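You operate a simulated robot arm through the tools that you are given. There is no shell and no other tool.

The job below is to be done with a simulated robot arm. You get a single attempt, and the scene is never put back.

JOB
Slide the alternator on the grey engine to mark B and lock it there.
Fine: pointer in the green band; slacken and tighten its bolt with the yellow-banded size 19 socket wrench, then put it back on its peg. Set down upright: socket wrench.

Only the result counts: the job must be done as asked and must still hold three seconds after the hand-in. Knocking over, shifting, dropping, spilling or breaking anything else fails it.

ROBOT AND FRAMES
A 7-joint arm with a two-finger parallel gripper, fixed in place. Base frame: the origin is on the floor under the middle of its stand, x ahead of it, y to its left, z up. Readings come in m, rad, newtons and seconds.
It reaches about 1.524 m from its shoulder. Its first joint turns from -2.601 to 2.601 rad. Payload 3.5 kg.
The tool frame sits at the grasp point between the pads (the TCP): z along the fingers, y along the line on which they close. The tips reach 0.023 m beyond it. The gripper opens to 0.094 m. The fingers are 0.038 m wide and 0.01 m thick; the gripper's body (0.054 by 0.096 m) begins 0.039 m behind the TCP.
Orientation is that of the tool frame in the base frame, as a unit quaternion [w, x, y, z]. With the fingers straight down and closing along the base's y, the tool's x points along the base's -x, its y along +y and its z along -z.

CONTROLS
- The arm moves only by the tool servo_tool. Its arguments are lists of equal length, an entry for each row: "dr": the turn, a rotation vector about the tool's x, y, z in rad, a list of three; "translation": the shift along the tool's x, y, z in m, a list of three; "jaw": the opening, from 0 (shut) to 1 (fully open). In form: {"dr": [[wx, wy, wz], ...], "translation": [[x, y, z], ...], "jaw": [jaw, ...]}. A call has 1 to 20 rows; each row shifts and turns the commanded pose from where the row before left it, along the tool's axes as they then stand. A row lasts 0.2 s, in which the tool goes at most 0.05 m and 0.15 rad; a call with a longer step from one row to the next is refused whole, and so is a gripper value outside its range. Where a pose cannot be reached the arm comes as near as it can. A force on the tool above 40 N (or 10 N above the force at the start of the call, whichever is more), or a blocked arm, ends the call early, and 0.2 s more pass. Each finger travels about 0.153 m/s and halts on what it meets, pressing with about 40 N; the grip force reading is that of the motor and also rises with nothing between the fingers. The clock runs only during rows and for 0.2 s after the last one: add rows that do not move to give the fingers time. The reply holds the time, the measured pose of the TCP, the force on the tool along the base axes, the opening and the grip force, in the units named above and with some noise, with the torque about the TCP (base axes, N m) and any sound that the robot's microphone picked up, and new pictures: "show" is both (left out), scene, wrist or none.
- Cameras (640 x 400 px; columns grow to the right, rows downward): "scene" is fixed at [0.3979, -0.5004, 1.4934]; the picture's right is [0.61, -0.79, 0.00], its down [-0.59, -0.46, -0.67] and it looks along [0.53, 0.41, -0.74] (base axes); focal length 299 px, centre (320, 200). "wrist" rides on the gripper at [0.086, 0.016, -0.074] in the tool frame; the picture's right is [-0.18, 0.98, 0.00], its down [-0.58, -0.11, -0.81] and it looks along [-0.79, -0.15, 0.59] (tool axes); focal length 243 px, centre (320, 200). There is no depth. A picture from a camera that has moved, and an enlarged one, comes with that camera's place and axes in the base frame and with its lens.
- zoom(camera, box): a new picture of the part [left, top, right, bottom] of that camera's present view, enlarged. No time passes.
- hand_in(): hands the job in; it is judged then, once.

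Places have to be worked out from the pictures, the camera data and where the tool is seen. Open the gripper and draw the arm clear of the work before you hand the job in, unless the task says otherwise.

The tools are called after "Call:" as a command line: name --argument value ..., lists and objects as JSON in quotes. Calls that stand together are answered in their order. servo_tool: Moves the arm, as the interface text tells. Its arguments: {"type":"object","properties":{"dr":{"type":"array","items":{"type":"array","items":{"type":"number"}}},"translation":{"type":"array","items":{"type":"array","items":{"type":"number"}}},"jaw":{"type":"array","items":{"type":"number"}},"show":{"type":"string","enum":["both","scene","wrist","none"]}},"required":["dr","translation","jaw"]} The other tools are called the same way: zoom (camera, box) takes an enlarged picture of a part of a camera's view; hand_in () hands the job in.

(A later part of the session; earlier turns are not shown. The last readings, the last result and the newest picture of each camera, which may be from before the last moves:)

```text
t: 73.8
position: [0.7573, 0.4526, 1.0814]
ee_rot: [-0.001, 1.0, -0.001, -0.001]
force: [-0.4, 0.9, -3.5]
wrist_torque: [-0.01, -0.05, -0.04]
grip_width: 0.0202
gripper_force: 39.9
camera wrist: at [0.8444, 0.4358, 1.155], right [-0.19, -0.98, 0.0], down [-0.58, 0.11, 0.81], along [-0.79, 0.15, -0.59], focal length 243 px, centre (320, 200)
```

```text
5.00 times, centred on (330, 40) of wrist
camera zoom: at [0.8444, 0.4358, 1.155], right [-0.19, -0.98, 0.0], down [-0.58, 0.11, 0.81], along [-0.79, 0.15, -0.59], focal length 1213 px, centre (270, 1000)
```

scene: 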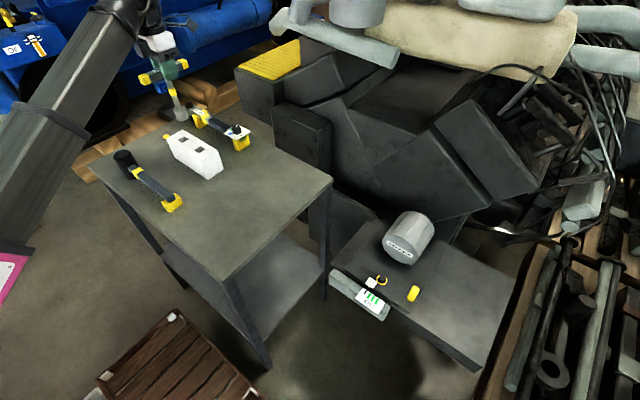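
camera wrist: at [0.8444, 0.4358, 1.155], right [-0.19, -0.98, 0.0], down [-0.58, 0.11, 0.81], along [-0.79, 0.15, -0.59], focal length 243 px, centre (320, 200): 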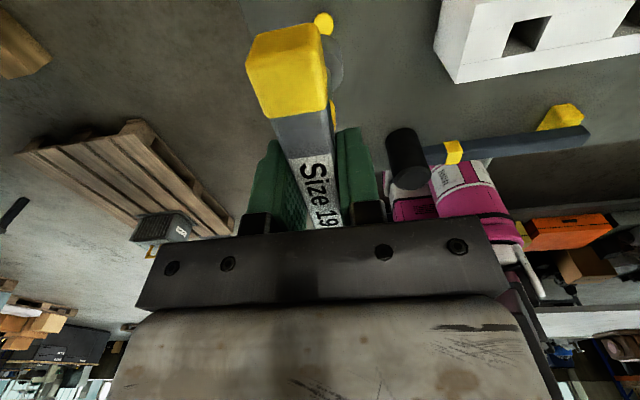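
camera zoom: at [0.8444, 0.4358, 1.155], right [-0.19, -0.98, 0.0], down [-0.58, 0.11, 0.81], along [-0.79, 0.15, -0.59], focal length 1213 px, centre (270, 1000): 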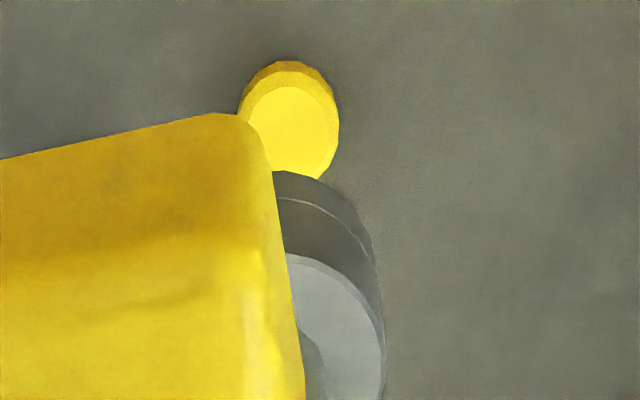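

The readings show the tool about 2.5 mm too far in +y and 1 mm in +x relative to the original peg pose, and the peg's image offset agrees. I'll correct and lower to just above the peg.

Call:
servo_tool --dr '[[0, 0, 0], [0, 0, 0], [0, 0, 0], [0, 0, 0], [0, 0, 0]]' --translation '[[-0.001, 0.0025, 0], [0, 0, 0.015], [0, 0, 0.015], [0, 0, 0.01], [0, 0, 0]]' --jaw '[0, 0, 0, 0, 0]' --show "none"

Call:
zoom --camera "scene" --box '[155, 100, 205, 150]'

Call:
zoom --camera "wrist" --box '[280, 0, 380, 80]'

```text
t: 75.0
position: [0.7553, 0.4475, 1.0422]
ee_rot: [-0.001, 1.0, -0.001, 0.0]
force: [-0.7, -0.1, -2.5]
wrist_torque: [0.02, -0.03, 0.03]
grip_width: 0.02
gripper_force: 39.9
```

```text
8.00 times, centred on (180, 125) of scene
camera zoom: at [0.3979, -0.5004, 1.4934], right [0.61, -0.79, 0.0], down [-0.59, -0.46, -0.67], along [0.53, 0.41, -0.74], focal length 2391 px, centre (1440, 800)
```

zoom: 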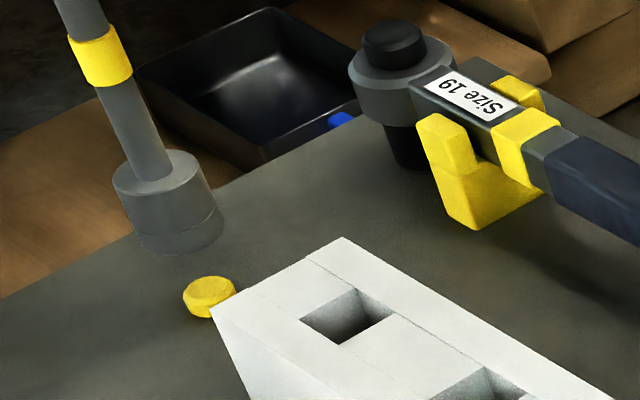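

```text
5.00 times, centred on (330, 40) of wrist
camera zoom: at [0.843, 0.432, 1.1158], right [-0.19, -0.98, 0.0], down [-0.58, 0.11, 0.81], along [-0.79, 0.15, -0.59], focal length 1213 px, centre (270, 1000)
```

zoom: 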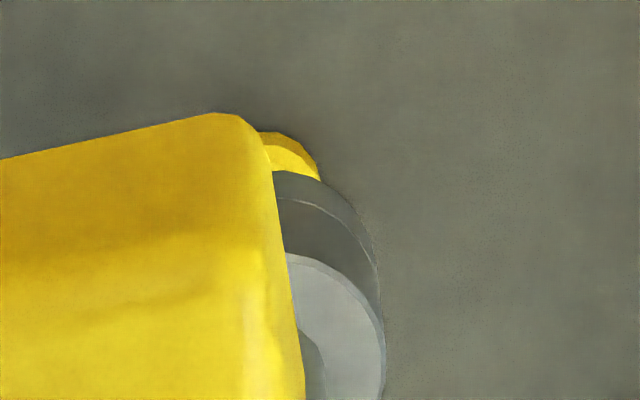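

The wrist image now shows socket and peg concentric within about 1 mm, but the pose readings scatter. I'll take a still reading before inserting.

Call:
servo_tool --dr '[[0, 0, 0]]' --translation '[[0, 0, 0]]' --jaw '[0]' --show "none"

Call:
servo_tool --dr '[[0, 0, 0]]' --translation '[[0, 0, 0]]' --jaw '[0]' --show "none"

Call:
servo_tool --dr '[[0, 0, 0]]' --translation '[[0, 0, 0]]' --jaw '[0]' --show "none"

Call:
zoom --camera "wrist" --box '[310, 10, 360, 50]'

```text
t: 75.4
position: [0.7543, 0.4478, 1.0417]
ee_rot: [-0.001, 1.0, -0.001, -0.001]
force: [0.1, -0.4, -2.0]
wrist_torque: [-0.03, 0.01, 0.03]
grip_width: 0.0197
gripper_force: 40.0
```

```text
t: 75.8
position: [0.7565, 0.448, 1.0403]
ee_rot: [-0.001, 1.0, -0.001, -0.001]
force: [0.1, 0.9, -4.4]
wrist_torque: [-0.02, -0.04, -0.02]
grip_width: 0.0196
gripper_force: 40.2
```

```text
t: 76.2
position: [0.7555, 0.4485, 1.0405]
ee_rot: [0.0, 1.0, -0.001, -0.001]
force: [0.7, 0.2, -3.1]
wrist_torque: [-0.04, -0.04, 0.0]
grip_width: 0.0196
gripper_force: 39.8
```

```text
10.00 times, centred on (335, 30) of wrist
camera zoom: at [0.8429, 0.432, 1.1159], right [-0.19, -0.98, 0.0], down [-0.58, 0.11, 0.81], along [-0.79, 0.15, -0.59], focal length 2426 px, centre (170, 1900)
```

zoom: 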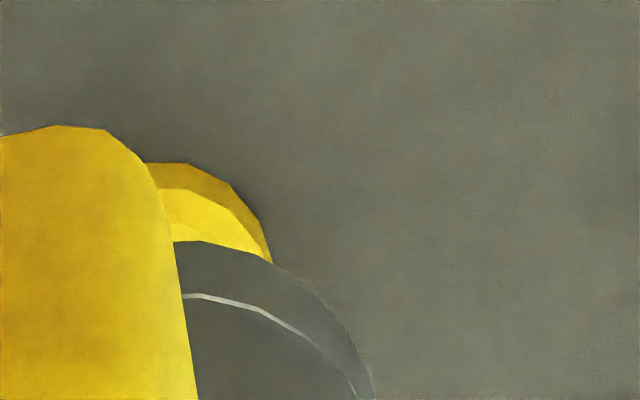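

Mean reading is (0.7554, 0.4480, 1.041), within 2 mm of the grasp pose, and the image fit shows the socket and peg columns matching. I'll nudge +0.7 mm in y and lower gently, watching the force.

Call:
servo_tool --dr '[[0, 0, 0], [0, 0, 0], [0, 0, 0], [0, 0, 0], [0, 0, 0], [0, 0, 0]]' --translation '[[0.0005, -0.0007, 0.005], [0, 0, 0.005], [0, 0, 0.005], [0, 0, 0.003], [0, 0, 0.002], [0, 0, 0]]' --jaw '[0, 0, 0, 0, 0, 0]' --show "none"

```text
t: 77.6
position: [0.7554, 0.4502, 1.0205]
ee_rot: [-0.001, 1.0, -0.001, 0.001]
force: [0.3, -0.2, -2.8]
wrist_torque: [0.0, -0.02, 0.01]
grip_width: 0.0198
gripper_force: 40.4
```

Call:
servo_tool --dr '[[0, 0, 0], [0, 0, 0], [0, 0, 0], [0, 0, 0], [0, 0, 0]]' --translation '[[0, 0, 0.0015], [0, 0, 0.0015], [0, 0, 0.0015], [0, 0, 0.0015], [0, 0, 0]]' --jaw '[0, 0, 0, 0, 0]' --show "none"

Call:
zoom --camera "scene" --box '[155, 100, 205, 150]'

```text
t: 78.8
position: [0.7546, 0.4505, 1.0161]
ee_rot: [-0.001, 1.0, -0.001, -0.001]
force: [-0.7, -0.4, -3.3]
wrist_torque: [0.0, -0.06, 0.03]
grip_width: 0.0199
gripper_force: 40.2
```

```text
8.00 times, centred on (180, 125) of scene
camera zoom: at [0.3979, -0.5004, 1.4934], right [0.61, -0.79, 0.0], down [-0.59, -0.46, -0.67], along [0.53, 0.41, -0.74], focal length 2391 px, centre (1440, 800)
```

zoom: 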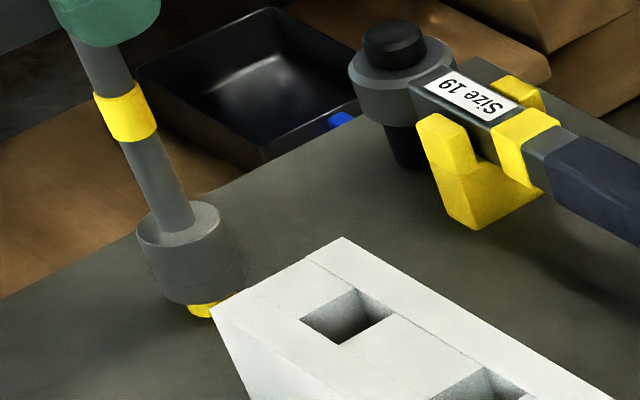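

No contact force, and the socket is starting to cover the peg. I'll continue lowering slowly.

Call:
servo_tool --dr '[[0, 0, 0], [0, 0, 0], [0, 0, 0], [0, 0, 0], [0, 0, 0]]' --translation '[[0, 0, 0.0012], [0, 0, 0.0012], [0, 0, 0.0012], [0, 0, 0.0012], [0, 0, 0]]' --jaw '[0, 0, 0, 0, 0]' --show "none"

Call:
zoom --camera "scene" --box '[155, 100, 205, 150]'

```text
t: 80.0
position: [0.7549, 0.4486, 1.0103]
ee_rot: [0.0, 1.0, -0.001, 0.0]
force: [-0.4, -0.3, -2.7]
wrist_torque: [0.04, 0.0, -0.01]
grip_width: 0.0197
gripper_force: 39.1
```

```text
8.00 times, centred on (180, 125) of scene
camera zoom: at [0.3979, -0.5004, 1.4934], right [0.61, -0.79, 0.0], down [-0.59, -0.46, -0.67], along [0.53, 0.41, -0.74], focal length 2391 px, centre (1440, 800)
```

zoom: 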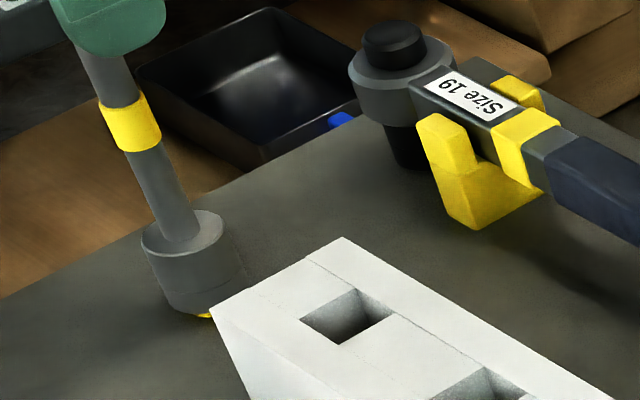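

The socket is sliding over the peg cleanly. I'll lower the last few millimetres until it touches the table.

Call:
servo_tool --dr '[[0, 0, 0], [0, 0, 0], [0, 0, 0], [0, 0, 0], [0, 0, 0]]' --translation '[[0, 0, 0.001], [0, 0, 0.001], [0, 0, 0.001], [0, 0, 0.0007], [0, 0, 0]]' --jaw '[0, 0, 0, 0, 0]' --show "none"

Call:
zoom --camera "scene" --box '[155, 100, 205, 150]'

```text
t: 81.2
position: [0.7562, 0.4481, 1.0072]
ee_rot: [-0.001, 1.0, -0.001, -0.001]
force: [0.0, 0.4, -3.2]
wrist_torque: [-0.02, -0.04, 0.0]
grip_width: 0.0196
gripper_force: 40.1
```

```text
8.00 times, centred on (180, 125) of scene
camera zoom: at [0.3979, -0.5004, 1.4934], right [0.61, -0.79, 0.0], down [-0.59, -0.46, -0.67], along [0.53, 0.41, -0.74], focal length 2391 px, centre (1440, 800)
```

zoom: 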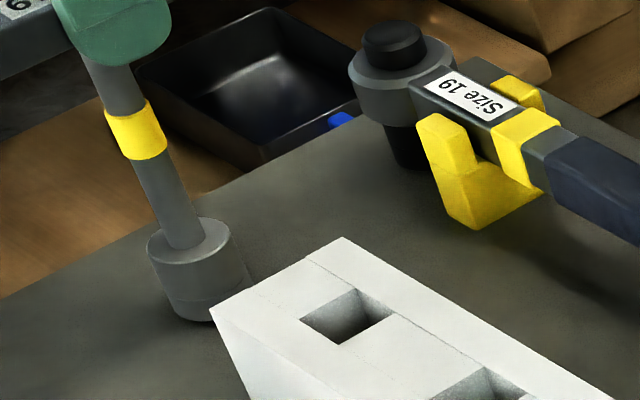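

The tool is at the original height but still carries the wrench weight, so it hangs under a millimetre above the table. I'll ease down in half-millimetre steps.

Call:
servo_tool --dr '[[0, 0, 0], [0, 0, 0], [0, 0, 0]]' --translation '[[0, 0, 0.0005], [0, 0, 0.0005], [0, 0, 0]]' --jaw '[0, 0, 0]' --show "none"

```text
t: 82.0
position: [0.7558, 0.4482, 1.0065]
ee_rot: [-0.001, 1.0, -0.001, -0.001]
force: [0.1, -0.3, -3.8]
wrist_torque: [0.02, -0.04, 0.0]
grip_width: 0.0197
gripper_force: 39.9
```

Call:
servo_tool --dr '[[0, 0, 0], [0, 0, 0], [0, 0, 0], [0, 0, 0]]' --translation '[[0, 0, 0.0005], [0, 0, 0.0005], [0, 0, 0.0005], [0, 0, 0]]' --jaw '[0, 0, 0, 0]' --show "none"

```text
t: 83.0
position: [0.7557, 0.4497, 1.0059]
ee_rot: [-0.001, 1.0, -0.001, -0.001]
force: [-0.5, -0.5, -3.4]
wrist_torque: [0.02, -0.03, 0.03]
grip_width: 0.02
gripper_force: 39.7
```

Still hanging free; the wrench may have slid up slightly in the jaws when seated on the bolt. I'll keep easing down.

Call:
servo_tool --dr '[[0, 0, 0], [0, 0, 0], [0, 0, 0], [0, 0, 0], [0, 0, 0]]' --translation '[[0, 0, 0.0005], [0, 0, 0.0005], [0, 0, 0.0005], [0, 0, 0.0005], [0, 0, 0]]' --jaw '[0, 0, 0, 0, 0]' --show "none"

Call:
zoom --camera "scene" --box '[165, 120, 190, 145]'

```text
t: 84.2
position: [0.7558, 0.4488, 1.0029]
ee_rot: [-0.002, 1.0, -0.001, 0.0]
force: [0.4, -0.2, 34.2]
wrist_torque: [-0.11, 0.61, -0.04]
grip_width: 0.0199
gripper_force: 40.1
```

```text
16.00 times, centred on (178, 132) of scene
camera zoom: at [0.3979, -0.5004, 1.4934], right [0.61, -0.79, 0.0], down [-0.59, -0.46, -0.67], along [0.53, 0.41, -0.74], focal length 4783 px, centre (2600, 1280)
```

zoom: 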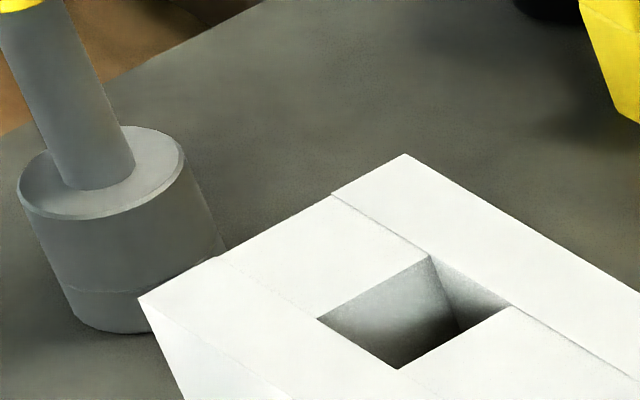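

The socket is on the table at z≈1.003 with 34 N. I'll back off about 0.8 mm to relax the force and then open the jaws.

Call:
servo_tool --dr '[[0, 0, 0], [0, 0, 0], [0, 0, 0], [0, 0, 0], [0, 0, 0], [0, 0, 0]]' --translation '[[0, 0, -0.0008], [0, 0, 0], [0, 0, 0], [0, 0, 0], [0, 0, 0], [0, 0, 0]]' --jaw '[0, 0.25, 0.4, 0.7, 1, 1]' --show "both"

```text
t: 85.6
position: [0.7569, 0.4503, 1.0031]
ee_rot: [-0.001, 1.0, -0.001, -0.001]
force: [1.0, 0.1, 0.6]
wrist_torque: [0.01, -0.05, 0.03]
grip_width: 0.0939
gripper_force: 0.1
camera wrist: at [0.8434, 0.4327, 1.0779], right [-0.19, -0.98, 0.0], down [-0.58, 0.11, 0.81], along [-0.79, 0.15, -0.59], focal length 243 px, centre (320, 200)
```

scene: 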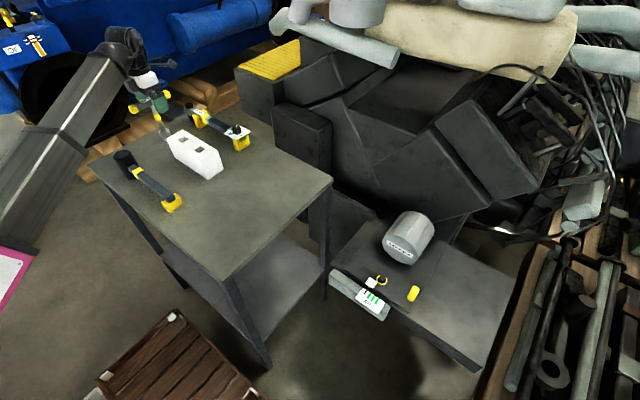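
wrist: 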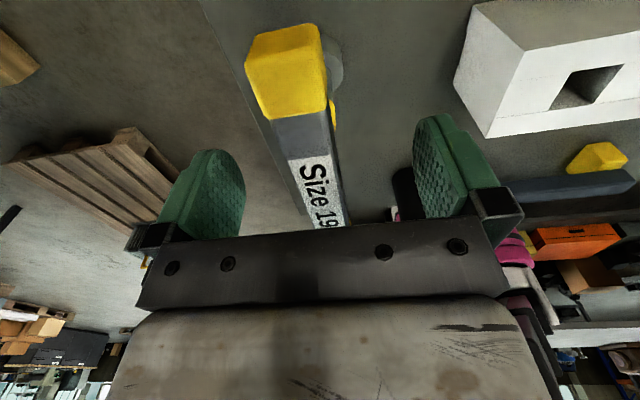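

The wrench stands on its peg and the jaws are open. I'll rise straight up.

Call:
servo_tool --dr '[[0, 0, 0], [0, 0, 0], [0, 0, 0], [0, 0, 0], [0, 0, 0], [0, 0, 0], [0, 0, 0], [0, 0, 0], [0, 0, 0]]' --translation '[[0, 0, -0.005], [0, 0, -0.01], [0, 0, -0.02], [0, 0, -0.025], [0, 0, -0.025], [0, 0, -0.025], [0, 0, -0.02], [0, 0, -0.01], [0, 0, 0]]' --jaw '[1, 1, 1, 1, 1, 1, 1, 1, 1]' --show "wrist"

Call:
zoom --camera "scene" --box '[110, 80, 210, 150]'

```text
t: 87.6
position: [0.7549, 0.4474, 1.1405]
ee_rot: [-0.001, 1.0, -0.001, -0.001]
force: [-0.3, -1.0, -0.1]
wrist_torque: [0.0, -0.02, 0.0]
grip_width: 0.0939
gripper_force: 0.1
camera wrist: at [0.8436, 0.4309, 1.2164], right [-0.19, -0.98, 0.0], down [-0.58, 0.11, 0.81], along [-0.79, 0.15, -0.59], focal length 243 px, centre (320, 200)
```

wrist: 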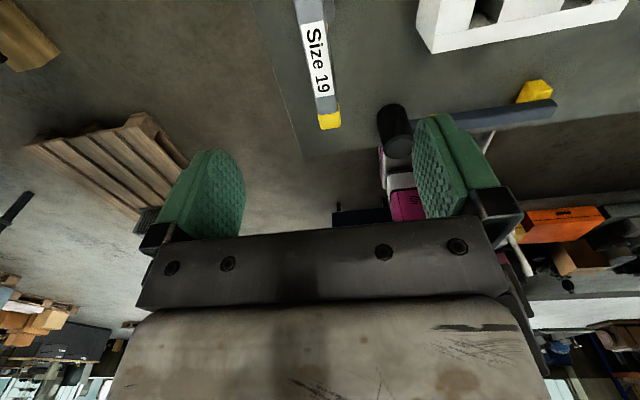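

```text
5.71 times, centred on (160, 115) of scene
camera zoom: at [0.3979, -0.5004, 1.4934], right [0.61, -0.79, 0.0], down [-0.59, -0.46, -0.67], along [0.53, 0.41, -0.74], focal length 1708 px, centre (1234, 686)
```

zoom: 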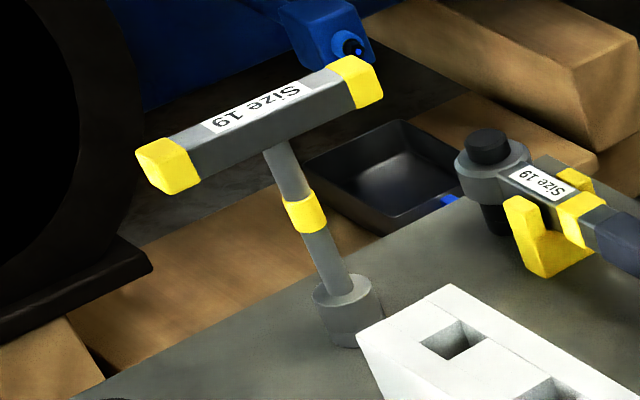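

The wrench stands upright on its peg, same as before. I'll move back toward y=0.29 and yaw to 270° again for the trip to the knob.

Call:
servo_tool --dr '[[0, 0, 0], [0, 0, 0], [0, 0, 0], [0, 0, 0], [0, 0, 0], [0, 0, 0], [0, 0, 0], [0, 0, 0], [0, 0, 0]]' --translation '[[0.001, 0.01, 0], [0.001, 0.02, 0], [0.002, 0.03, 0], [0.002, 0.03, 0], [0.002, 0.03, 0], [0.001, 0.02, 0], [0.001, 0.015, 0], [0, 0.005, 0], [0, 0, 0]]' --jaw '[1, 1, 1, 1, 1, 1, 1, 1, 1]' --show "none"

Call:
servo_tool --dr '[[0, 0, 0.05], [0, 0, 0.1], [0, 0, 0.1], [0, 0, 0.1], [0, 0, 0.1], [0, 0, 0.1], [0, 0, 0.1], [0, 0, 0.1], [0, 0, 0.1], [0, 0, 0.1], [0, 0, 0.1], [0, 0, 0.1], [0, 0, 0.1], [0, 0, 0.1], [0, 0, 0.1], [0, 0, 0.1], [0, 0, 0.02], [0, 0, 0]]' --translation '[[0, 0, 0], [0, 0, 0], [0, 0, 0], [0, 0, 0], [0, 0, 0], [0, 0, 0], [0, 0, 0], [0, 0, 0], [0, 0, 0], [0, 0, 0], [0, 0, 0], [0, 0, 0], [0, 0, 0], [0, 0, 0], [0, 0, 0], [0, 0, 0], [0, 0, 0], [0, 0, 0]]' --jaw '[1, 1, 1, 1, 1, 1, 1, 1, 1, 1, 1, 1, 1, 1, 1, 1, 1, 1]' --show "none"

Call:
servo_tool --dr '[[0, 0, 0], [0, 0, 0], [0, 0, 0], [0, 0, 0], [0, 0, 0], [0, 0, 0], [0, 0, 0], [0, 0, 0], [0, 0, 0], [0, 0, 0], [0, 0, 0], [0, 0, 0], [0, 0, 0], [0, 0, 0], [0, 0, 0], [0, 0, 0], [0, 0, 0], [0, 0, 0], [0, 0, 0], [0, 0, 0]]' --translation '[[0.01, -0.002, 0], [0.02, -0.004, 0], [0.03, -0.005, 0], [0.04, -0.006, 0], [0.04, -0.006, 0], [0.04, -0.006, 0], [0.04, -0.006, 0], [0.04, -0.006, 0], [0.04, -0.006, 0], [0.04, -0.006, 0], [0.04, -0.006, 0], [0.04, -0.006, 0], [0.04, -0.006, 0], [0.04, -0.005, 0], [0.04, -0.004, 0], [0.04, -0.004, 0], [0.04, -0.002, 0], [0.03, -0.002, 0], [0.01, 0, 0], [0, 0, 0]]' --jaw '[1, 1, 1, 1, 1, 1, 1, 1, 1, 1, 1, 1, 1, 1, 1, 1, 1, 1, 1, 1]' --show "both"

```text
t: 89.6
position: [0.7652, 0.2891, 1.1419]
ee_rot: [-0.001, 1.0, -0.001, 0.0]
force: [-0.3, -0.2, -0.4]
wrist_torque: [0.0, 0.0, 0.01]
grip_width: 0.0944
gripper_force: 0.1
```

```text
t: 93.4
position: [0.7666, 0.2899, 1.1427]
ee_rot: [0.0, -0.707, 0.708, 0.002]
force: [0.0, 0.2, 0.1]
wrist_torque: [-0.03, -0.02, -0.02]
grip_width: 0.0939
gripper_force: 0.0
```

```text
t: 97.6
position: [0.8533, -0.3708, 1.1422]
ee_rot: [0.001, -0.707, 0.708, 0.001]
force: [-1.0, -0.5, -0.2]
wrist_torque: [0.03, 0.01, 0.0]
grip_width: 0.094
gripper_force: 0.1
camera wrist: at [0.838, -0.457, 1.2162], right [-0.98, 0.19, 0.0], down [0.11, 0.58, 0.81], along [0.15, 0.79, -0.59], focal length 243 px, centre (320, 200)
```

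scene: 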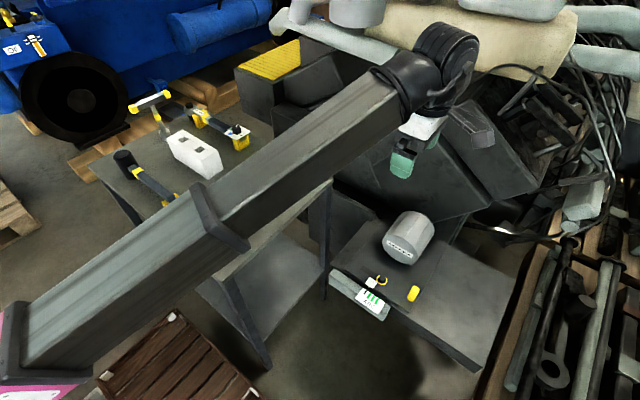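
wrist: 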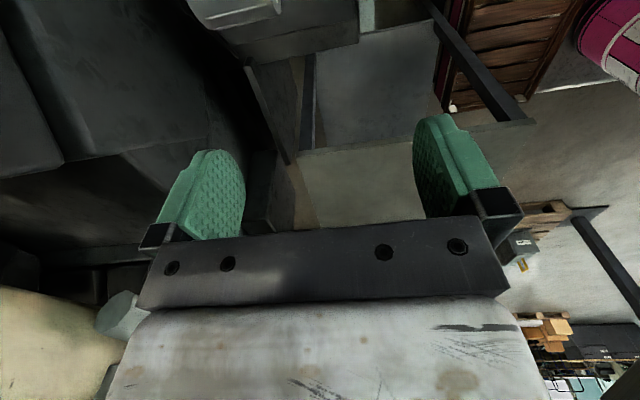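

I'm now above the engine side with an empty gripper. I'll move to about (0.85, -0.60, 0.95) so the yellow knob appears between the fingers.

Call:
servo_tool --dr '[[0, 0, 0], [0, 0, 0], [0, 0, 0], [0, 0, 0], [0, 0, 0], [0, 0, 0], [0, 0, 0], [0, 0, 0], [0, 0, 0], [0, 0, 0]]' --translation '[[0.01, 0, 0], [0.02, 0, 0.01], [0.03, 0, 0.02], [0.03, 0, 0.025], [0.03, 0, 0.025], [0.03, 0, 0.03], [0.03, 0, 0.03], [0.03, 0, 0.03], [0.02, 0, 0.02], [0, 0, 0]]' --jaw '[1, 1, 1, 1, 1, 1, 1, 1, 1, 1]' --show "both"

Call:
zoom --camera "wrist" --box '[240, 20, 400, 150]'

Call:
zoom --camera "scene" --box '[350, 240, 430, 320]'

```text
t: 99.8
position: [0.8512, -0.5992, 0.9514]
ee_rot: [0.001, -0.706, 0.708, 0.0]
force: [-1.0, 0.9, 0.3]
wrist_torque: [0.01, -0.01, 0.02]
grip_width: 0.0939
gripper_force: 0.1
camera wrist: at [0.8366, -0.686, 1.0265], right [-0.98, 0.18, 0.0], down [0.11, 0.58, 0.81], along [0.15, 0.79, -0.59], focal length 243 px, centre (320, 200)
```

scene: 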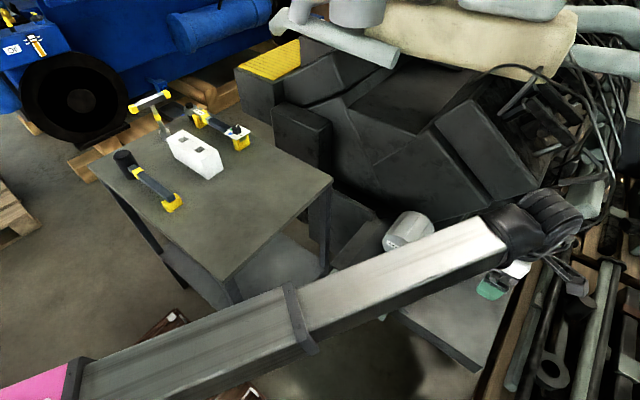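
wrist: 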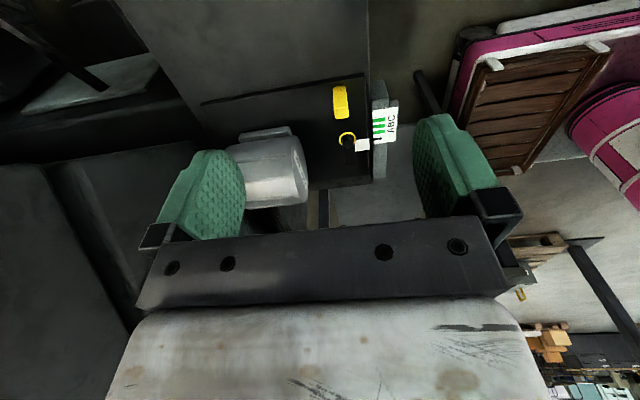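

```text
3.08 times, centred on (320, 85) of wrist
camera zoom: at [0.8366, -0.686, 1.0265], right [-0.98, 0.18, 0.0], down [0.11, 0.58, 0.81], along [0.15, 0.79, -0.59], focal length 746 px, centre (320, 554)
```

zoom: 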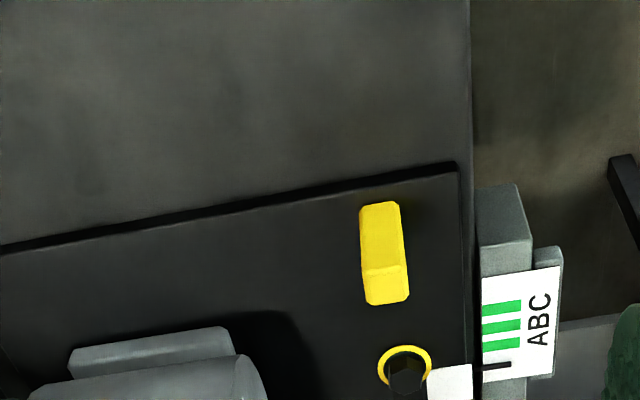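

```text
5.00 times, centred on (390, 280) of scene
camera zoom: at [0.3979, -0.5004, 1.4934], right [0.61, -0.79, 0.0], down [-0.59, -0.46, -0.67], along [0.53, 0.41, -0.74], focal length 1495 px, centre (-30, -200)
```

zoom: 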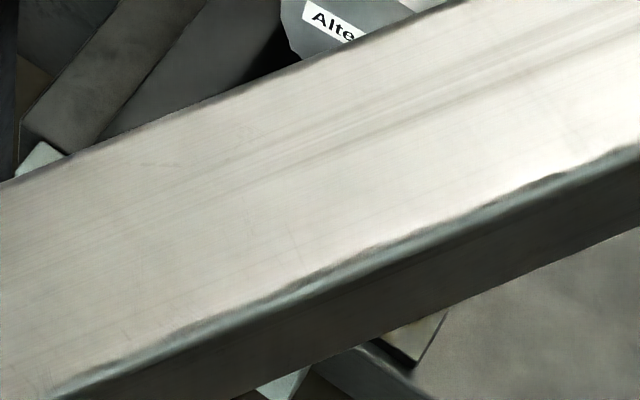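

The knob is about 22 x 18 x 55 mm, centred near (0.846, -0.480) and spanning z≈0.67–0.72. I'll move above it with the jaws partly open, then verify before descending onto it.

Call:
servo_tool --dr '[[0, 0, 0], [0, 0, 0], [0, 0, 0], [0, 0, 0], [0, 0, 0], [0, 0, 0], [0, 0, 0], [0, 0, 0], [0, 0, 0]]' --translation '[[-0.01, 0.001, 0], [-0.02, 0.0015, 0], [-0.03, 0.001, 0.01], [-0.03, 0.001, 0.02], [-0.02, 0.001, 0.03], [-0.009, 0, 0.03], [0, 0, 0.03], [0, 0, 0.02], [0, 0, 0]]' --jaw '[1, 1, 0.8, 0.65, 0.65, 0.65, 0.65, 0.65, 0.65]' --show "both"

Call:
zoom --camera "wrist" --box '[240, 0, 400, 130]'

Call:
zoom --camera "scene" --box '[370, 230, 450, 310]'

```text
t: 101.8
position: [0.8476, -0.4831, 0.8116]
ee_rot: [0.001, -0.707, 0.707, 0.001]
force: [-0.7, 0.8, -0.2]
wrist_torque: [-0.01, -0.01, 0.01]
grip_width: 0.0612
gripper_force: 0.0
camera wrist: at [0.8328, -0.5687, 0.8854], right [-0.98, 0.19, 0.0], down [0.11, 0.58, 0.81], along [0.15, 0.79, -0.59], focal length 243 px, centre (320, 200)
```

scene: 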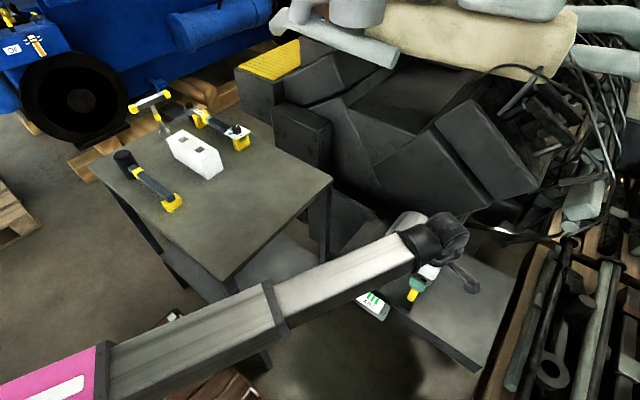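
wrist: 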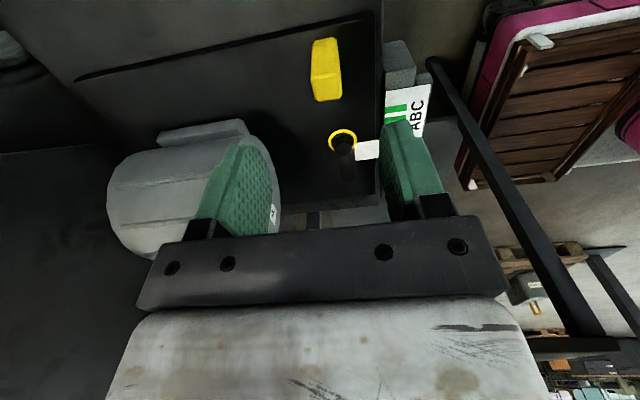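

```text
3.08 times, centred on (320, 65) of wrist
camera zoom: at [0.8328, -0.5687, 0.8854], right [-0.98, 0.19, 0.0], down [0.11, 0.58, 0.81], along [0.15, 0.79, -0.59], focal length 746 px, centre (320, 615)
```

zoom: 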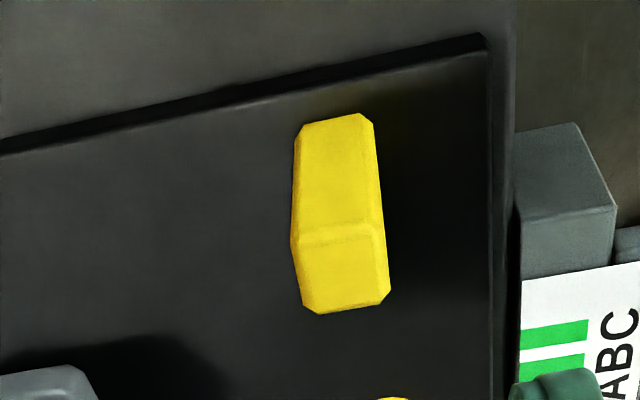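

```text
5.00 times, centred on (410, 270) of scene
camera zoom: at [0.3979, -0.5004, 1.4934], right [0.61, -0.79, 0.0], down [-0.59, -0.46, -0.67], along [0.53, 0.41, -0.74], focal length 1495 px, centre (-130, -150)
```

zoom: 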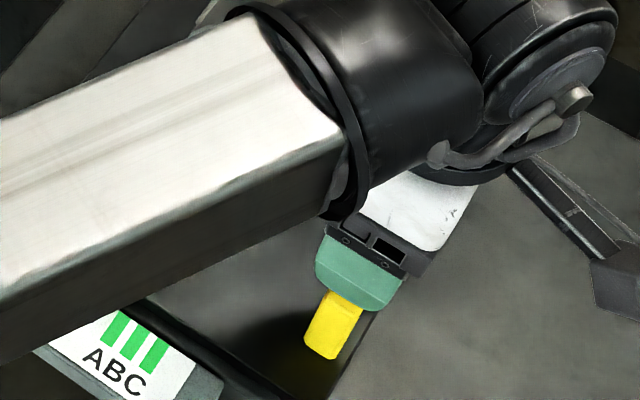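

The knob centre refines to (0.8455, -0.479) with its top at z≈0.723. I'll centre on it and descend to about z=0.708, leaving the tips clear of the plate.

Call:
servo_tool --dr '[[0, 0, 0], [0, 0, 0], [0, 0, 0], [0, 0, 0], [0, 0, 0], [0, 0, 0], [0, 0, 0]]' --translation '[[-0.004, 0.002, 0], [0, 0, 0.02], [0, 0, 0.025], [0, 0, 0.025], [0, 0, 0.02], [0, 0, 0.01], [0, 0, 0]]' --jaw '[0.65, 0.65, 0.65, 0.65, 0.65, 0.65, 0.65]' --show "both"

Call:
zoom --camera "scene" --box '[370, 240, 450, 320]'

```text
t: 103.4
position: [0.846, -0.4775, 0.7105]
ee_rot: [-0.001, 0.707, -0.707, -0.001]
force: [0.5, 0.6, 0.1]
wrist_torque: [0.03, 0.04, 0.02]
grip_width: 0.0609
gripper_force: 0.1
camera wrist: at [0.831, -0.5637, 0.7856], right [-0.98, 0.19, 0.0], down [0.11, 0.58, 0.81], along [0.15, 0.79, -0.59], focal length 243 px, centre (320, 200)
```

scene: 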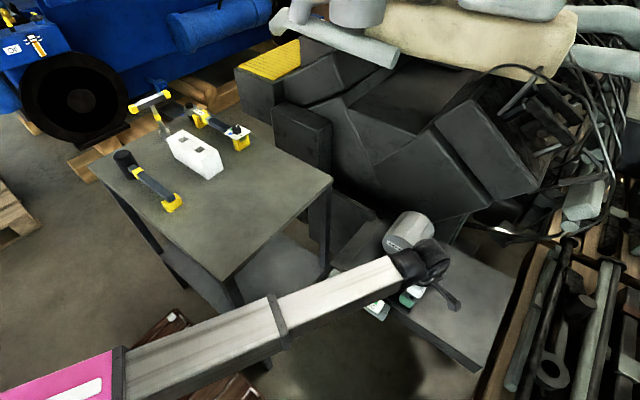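
wrist: 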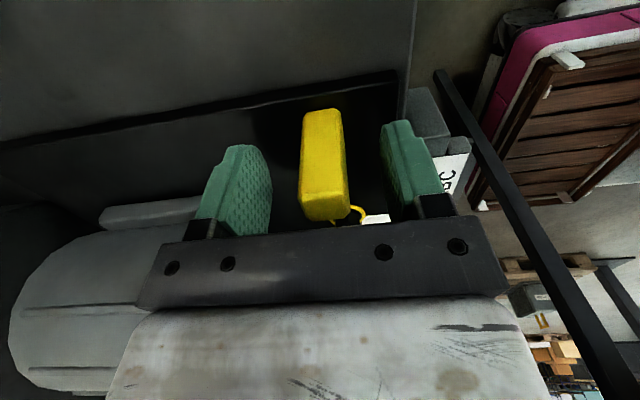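

```text
5.00 times, centred on (410, 280) of scene
camera zoom: at [0.3979, -0.5004, 1.4934], right [0.61, -0.79, 0.0], down [-0.59, -0.46, -0.67], along [0.53, 0.41, -0.74], focal length 1495 px, centre (-130, -200)
```

zoom: 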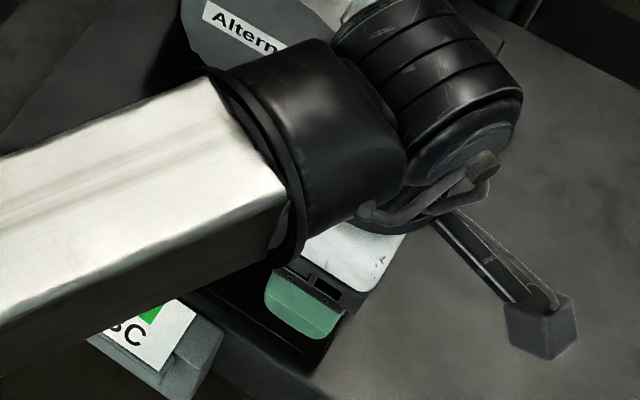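

The knob is centred between the pads. I'll close on it.

Call:
servo_tool --dr '[[0, 0, 0], [0, 0, 0], [0, 0, 0], [0, 0, 0]]' --translation '[[0, 0, 0], [0, 0, 0], [0, 0, 0], [0, 0, 0]]' --jaw '[0.45, 0.3, 0.15, 0]' --show "wrist"

```text
t: 104.4
position: [0.8426, -0.4773, 0.712]
ee_rot: [-0.001, -0.707, 0.708, 0.002]
force: [-33.1, 2.5, -5.4]
wrist_torque: [-0.19, -1.61, 0.34]
grip_width: 0.0203
gripper_force: 45.3
camera wrist: at [0.8281, -0.5637, 0.7857], right [-0.98, 0.19, 0.0], down [0.11, 0.58, 0.81], along [0.15, 0.79, -0.59], focal length 243 px, centre (320, 200)
```

wrist: 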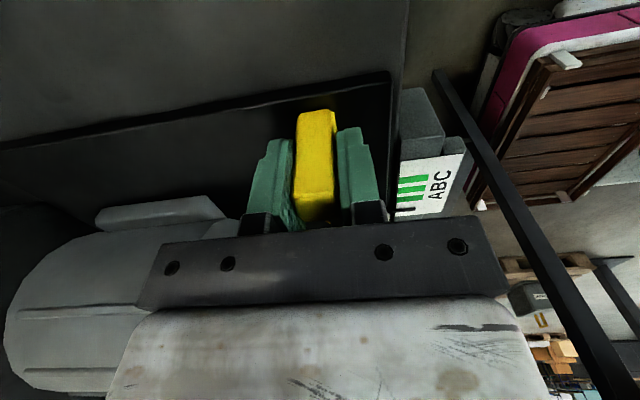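

Gripped at 20 mm, but a -33 N sideways force shows the knob is a few millimetres toward -x of my centre. I'll shift to relieve that.

Call:
servo_tool --dr '[[0, 0, 0], [0, 0, 0], [0, 0, 0]]' --translation '[[0, 0.002, 0], [0, 0.001, 0], [0, 0, 0]]' --jaw '[0, 0, 0]' --show "none"

Call:
zoom --camera "wrist" --box '[370, 130, 490, 230]'

```text
t: 105.2
position: [0.8436, -0.4767, 0.7116]
ee_rot: [0.0, 0.707, -0.707, -0.001]
force: [-12.4, -3.2, -14.0]
wrist_torque: [0.7, -0.3, 0.48]
grip_width: 0.0201
gripper_force: 44.6
```

```text
4.00 times, centred on (430, 180) of wrist
camera zoom: at [0.8278, -0.5637, 0.7857], right [-0.98, 0.18, 0.0], down [0.11, 0.58, 0.81], along [0.15, 0.79, -0.59], focal length 970 px, centre (-120, 280)
```

zoom: 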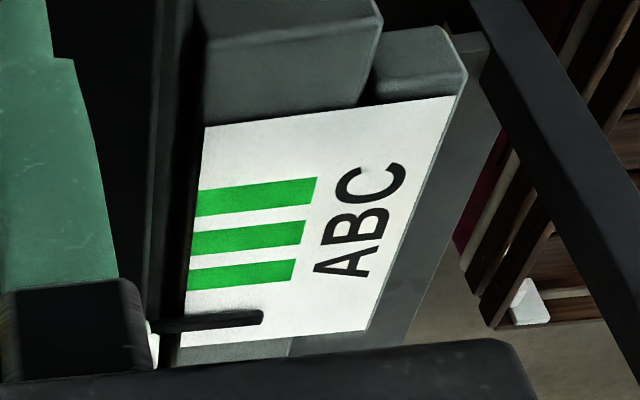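

The pointer and scale are visible past the finger. I'll begin sliding in -y (tool +x), first 12 mm in small steps, checking the force.

Call:
servo_tool --dr '[[0, 0, 0], [0, 0, 0], [0, 0, 0], [0, 0, 0], [0, 0, 0], [0, 0, 0]]' --translation '[[0.002, 0.0005, 0], [0.0025, 0.0005, 0], [0.0025, 0, 0], [0.0025, 0, 0], [0.0025, 0, 0], [0, 0, 0]]' --jaw '[0, 0, 0, 0, 0, 0]' --show "none"

Call:
zoom --camera "wrist" --box '[370, 130, 490, 230]'

```text
t: 106.6
position: [0.8425, -0.4893, 0.7105]
ee_rot: [0.0, 0.707, -0.707, -0.001]
force: [19.6, 4.5, -14.8]
wrist_torque: [0.24, 1.01, 0.59]
grip_width: 0.0199
gripper_force: 45.7
```

```text
4.00 times, centred on (430, 180) of wrist
camera zoom: at [0.8278, -0.5756, 0.7856], right [-0.98, 0.18, 0.0], down [0.11, 0.58, 0.81], along [0.15, 0.79, -0.59], focal length 970 px, centre (-120, 280)
```

zoom: 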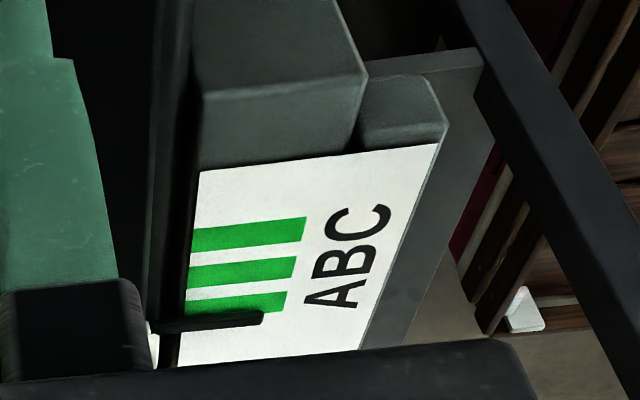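

The plate slides with light friction, and the pointer is now near A. I'll move another 13 mm toward B, easing the sideways force by 0.7 mm.

Call:
servo_tool --dr '[[0, 0, 0], [0, 0, 0], [0, 0, 0], [0, 0, 0], [0, 0, 0], [0, 0, 0], [0, 0, 0]]' --translation '[[0.002, -0.0007, 0], [0.0025, 0, 0], [0.0025, 0, 0], [0.0025, 0, 0], [0.002, 0, 0], [0.0015, 0, 0], [0, 0, 0]]' --jaw '[0, 0, 0, 0, 0, 0, 0]' --show "none"

Call:
zoom --camera "wrist" --box '[370, 130, 490, 230]'

Call:
zoom --camera "scene" --box '[340, 250, 440, 330]'

```text
t: 108.3
position: [0.8452, -0.5011, 0.7104]
ee_rot: [-0.002, 0.707, -0.707, 0.001]
force: [10.7, 4.9, -3.7]
wrist_torque: [-0.67, 1.69, 0.09]
grip_width: 0.0199
gripper_force: 45.1
stopped in row 7: the force on the tool passed its limit at 41 N (the readings are from after the stop); the commanded pose is now the measured one
```

```text
4.00 times, centred on (430, 180) of wrist
camera zoom: at [0.8277, -0.5884, 0.7856], right [-0.98, 0.18, 0.0], down [0.11, 0.58, 0.81], along [0.15, 0.79, -0.59], focal length 970 px, centre (-120, 280)
```

zoom: 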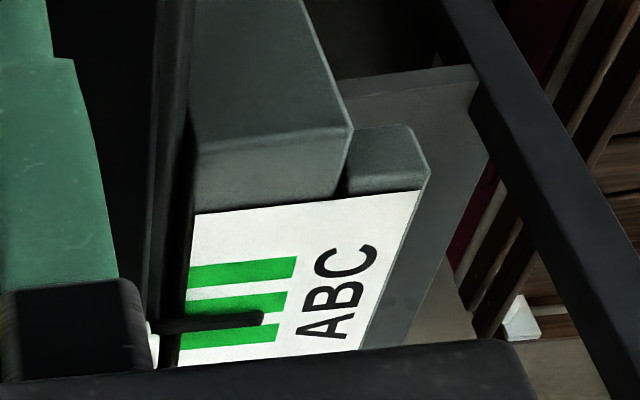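

```text
5.00 times, centred on (390, 290) of scene
camera zoom: at [0.3979, -0.5004, 1.4934], right [0.61, -0.79, 0.0], down [-0.59, -0.46, -0.67], along [0.53, 0.41, -0.74], focal length 1495 px, centre (-30, -250)
```

zoom: 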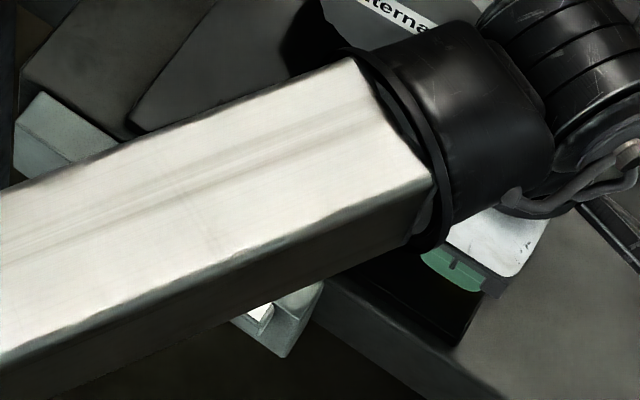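

The pointer appears between A and B in this slanted view, where parallax makes it look short. I'll release the knob, rise clear and check from the scene camera, which has little parallax along y.

Call:
servo_tool --dr '[[0, 0, 0], [0, 0, 0], [0, 0, 0], [0, 0, 0], [0, 0, 0], [0, 0, 0], [0, 0, 0], [0, 0, 0], [0, 0, 0], [0, 0, 0], [0, 0, 0], [0, 0, 0], [0, 0, 0], [0, 0, 0], [0, 0, 0]]' --translation '[[0, 0, 0], [0, 0, 0], [0, 0, 0], [0, 0, 0], [0, 0, -0.01], [0, 0, -0.02], [0, 0, -0.03], [0, 0, -0.03], [0, 0, -0.03], [-0.01, 0, -0.03], [-0.02, 0, -0.03], [-0.03, 0, -0.03], [-0.03, 0, -0.02], [-0.015, 0, 0], [0, 0, 0]]' --jaw '[0.2, 0.4, 0.6, 0.65, 0.65, 0.65, 0.65, 0.65, 0.65, 0.65, 0.65, 0.65, 0.65, 0.65, 0.65]' --show "both"

Call:
zoom --camera "scene" --box '[350, 275, 400, 315]'

```text
t: 111.5
position: [0.8434, -0.3971, 0.9405]
ee_rot: [-0.002, 0.707, -0.707, -0.001]
force: [-0.1, 1.3, -0.1]
wrist_torque: [0.04, 0.0, 0.0]
grip_width: 0.0611
gripper_force: 0.1
camera wrist: at [0.8278, -0.4844, 1.0154], right [-0.98, 0.18, 0.0], down [0.11, 0.58, 0.81], along [0.15, 0.79, -0.59], focal length 243 px, centre (320, 200)
```

scene: 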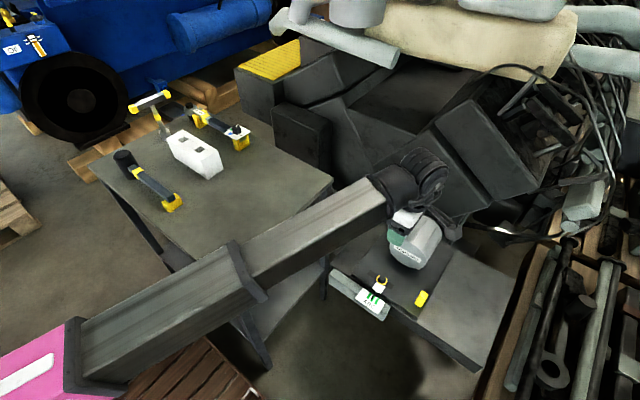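
wrist: 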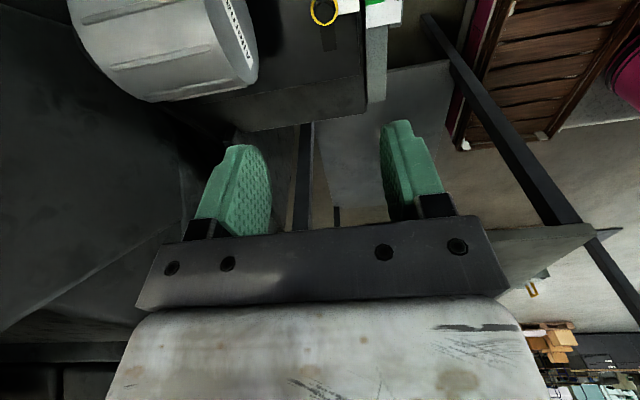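

```text
10.00 times, centred on (375, 295) of scene
camera zoom: at [0.3979, -0.5004, 1.4934], right [0.61, -0.79, 0.0], down [-0.59, -0.46, -0.67], along [0.53, 0.41, -0.74], focal length 2989 px, centre (-230, -750)
```

zoom: 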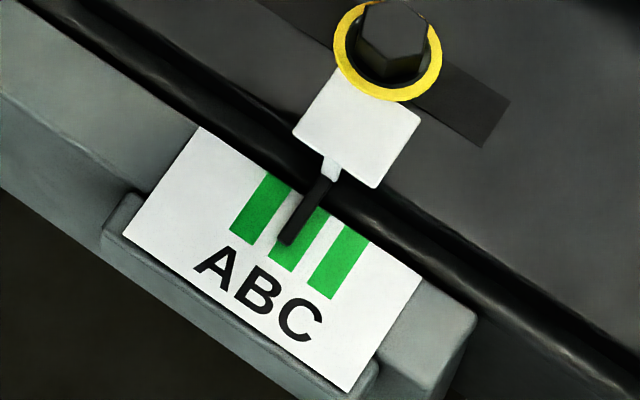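

The pointer is inside green band B but about 1.5 mm short of its centre. I'll re-grip the knob and nudge it by that amount for margin.

Call:
servo_tool --dr '[[0, 0, 0], [0, 0, 0], [0, 0, 0], [0, 0, 0], [0, 0, 0], [0, 0, 0], [0, 0, 0], [0, 0, 0], [0, 0, 0], [0, 0, 0], [0, 0, 0], [0, 0, 0]]' --translation '[[0.01, 0.0005, 0], [0.02, 0, 0], [0.03, 0, 0.01], [0.03, 0, 0.025], [0.014, 0, 0.03], [0, 0, 0.03], [0, 0, 0.03], [0, 0, 0.03], [0, 0, 0.03], [0, 0, 0.025], [0, 0, 0.018], [0, 0, 0]]' --jaw '[0.65, 0.65, 0.65, 0.65, 0.65, 0.65, 0.65, 0.65, 0.65, 0.65, 0.65, 0.65]' --show "wrist"

```text
t: 114.1
position: [0.8429, -0.5025, 0.7144]
ee_rot: [-0.002, 0.708, -0.706, 0.001]
force: [-0.5, 0.1, -0.5]
wrist_torque: [0.0, -0.01, -0.02]
grip_width: 0.061
gripper_force: 0.1
camera wrist: at [0.8277, -0.588, 0.789], right [-0.98, 0.18, 0.0], down [0.11, 0.58, 0.81], along [0.15, 0.79, -0.59], focal length 243 px, centre (320, 200)
```

wrist: 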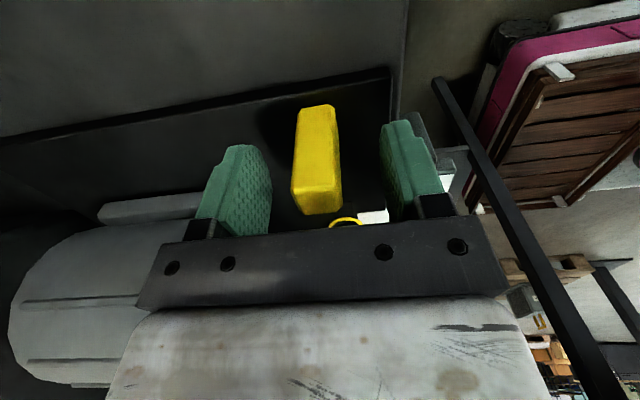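

The knob is between the pads again. I'll close on it and check the force before nudging.

Call:
servo_tool --dr '[[0, 0, 0], [0, 0, 0], [0, 0, 0], [0, 0, 0]]' --translation '[[0, 0, 0], [0, 0, 0], [0, 0, 0], [0, 0, 0]]' --jaw '[0.45, 0.3, 0.15, 0]' --show "none"

Call:
zoom --camera "wrist" --box '[370, 130, 490, 230]'

```text
t: 115.1
position: [0.8431, -0.5016, 0.715]
ee_rot: [-0.001, 0.708, -0.707, 0.0]
force: [0.9, -0.6, -0.6]
wrist_torque: [0.08, 1.18, 0.2]
grip_width: 0.0201
gripper_force: 45.0
```

```text
4.00 times, centred on (430, 180) of wrist
camera zoom: at [0.8278, -0.588, 0.789], right [-0.98, 0.18, 0.0], down [0.11, 0.58, 0.81], along [0.15, 0.79, -0.59], focal length 970 px, centre (-120, 280)
```

zoom: 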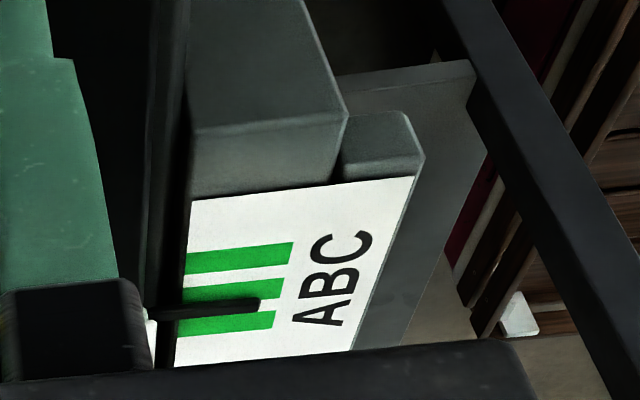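

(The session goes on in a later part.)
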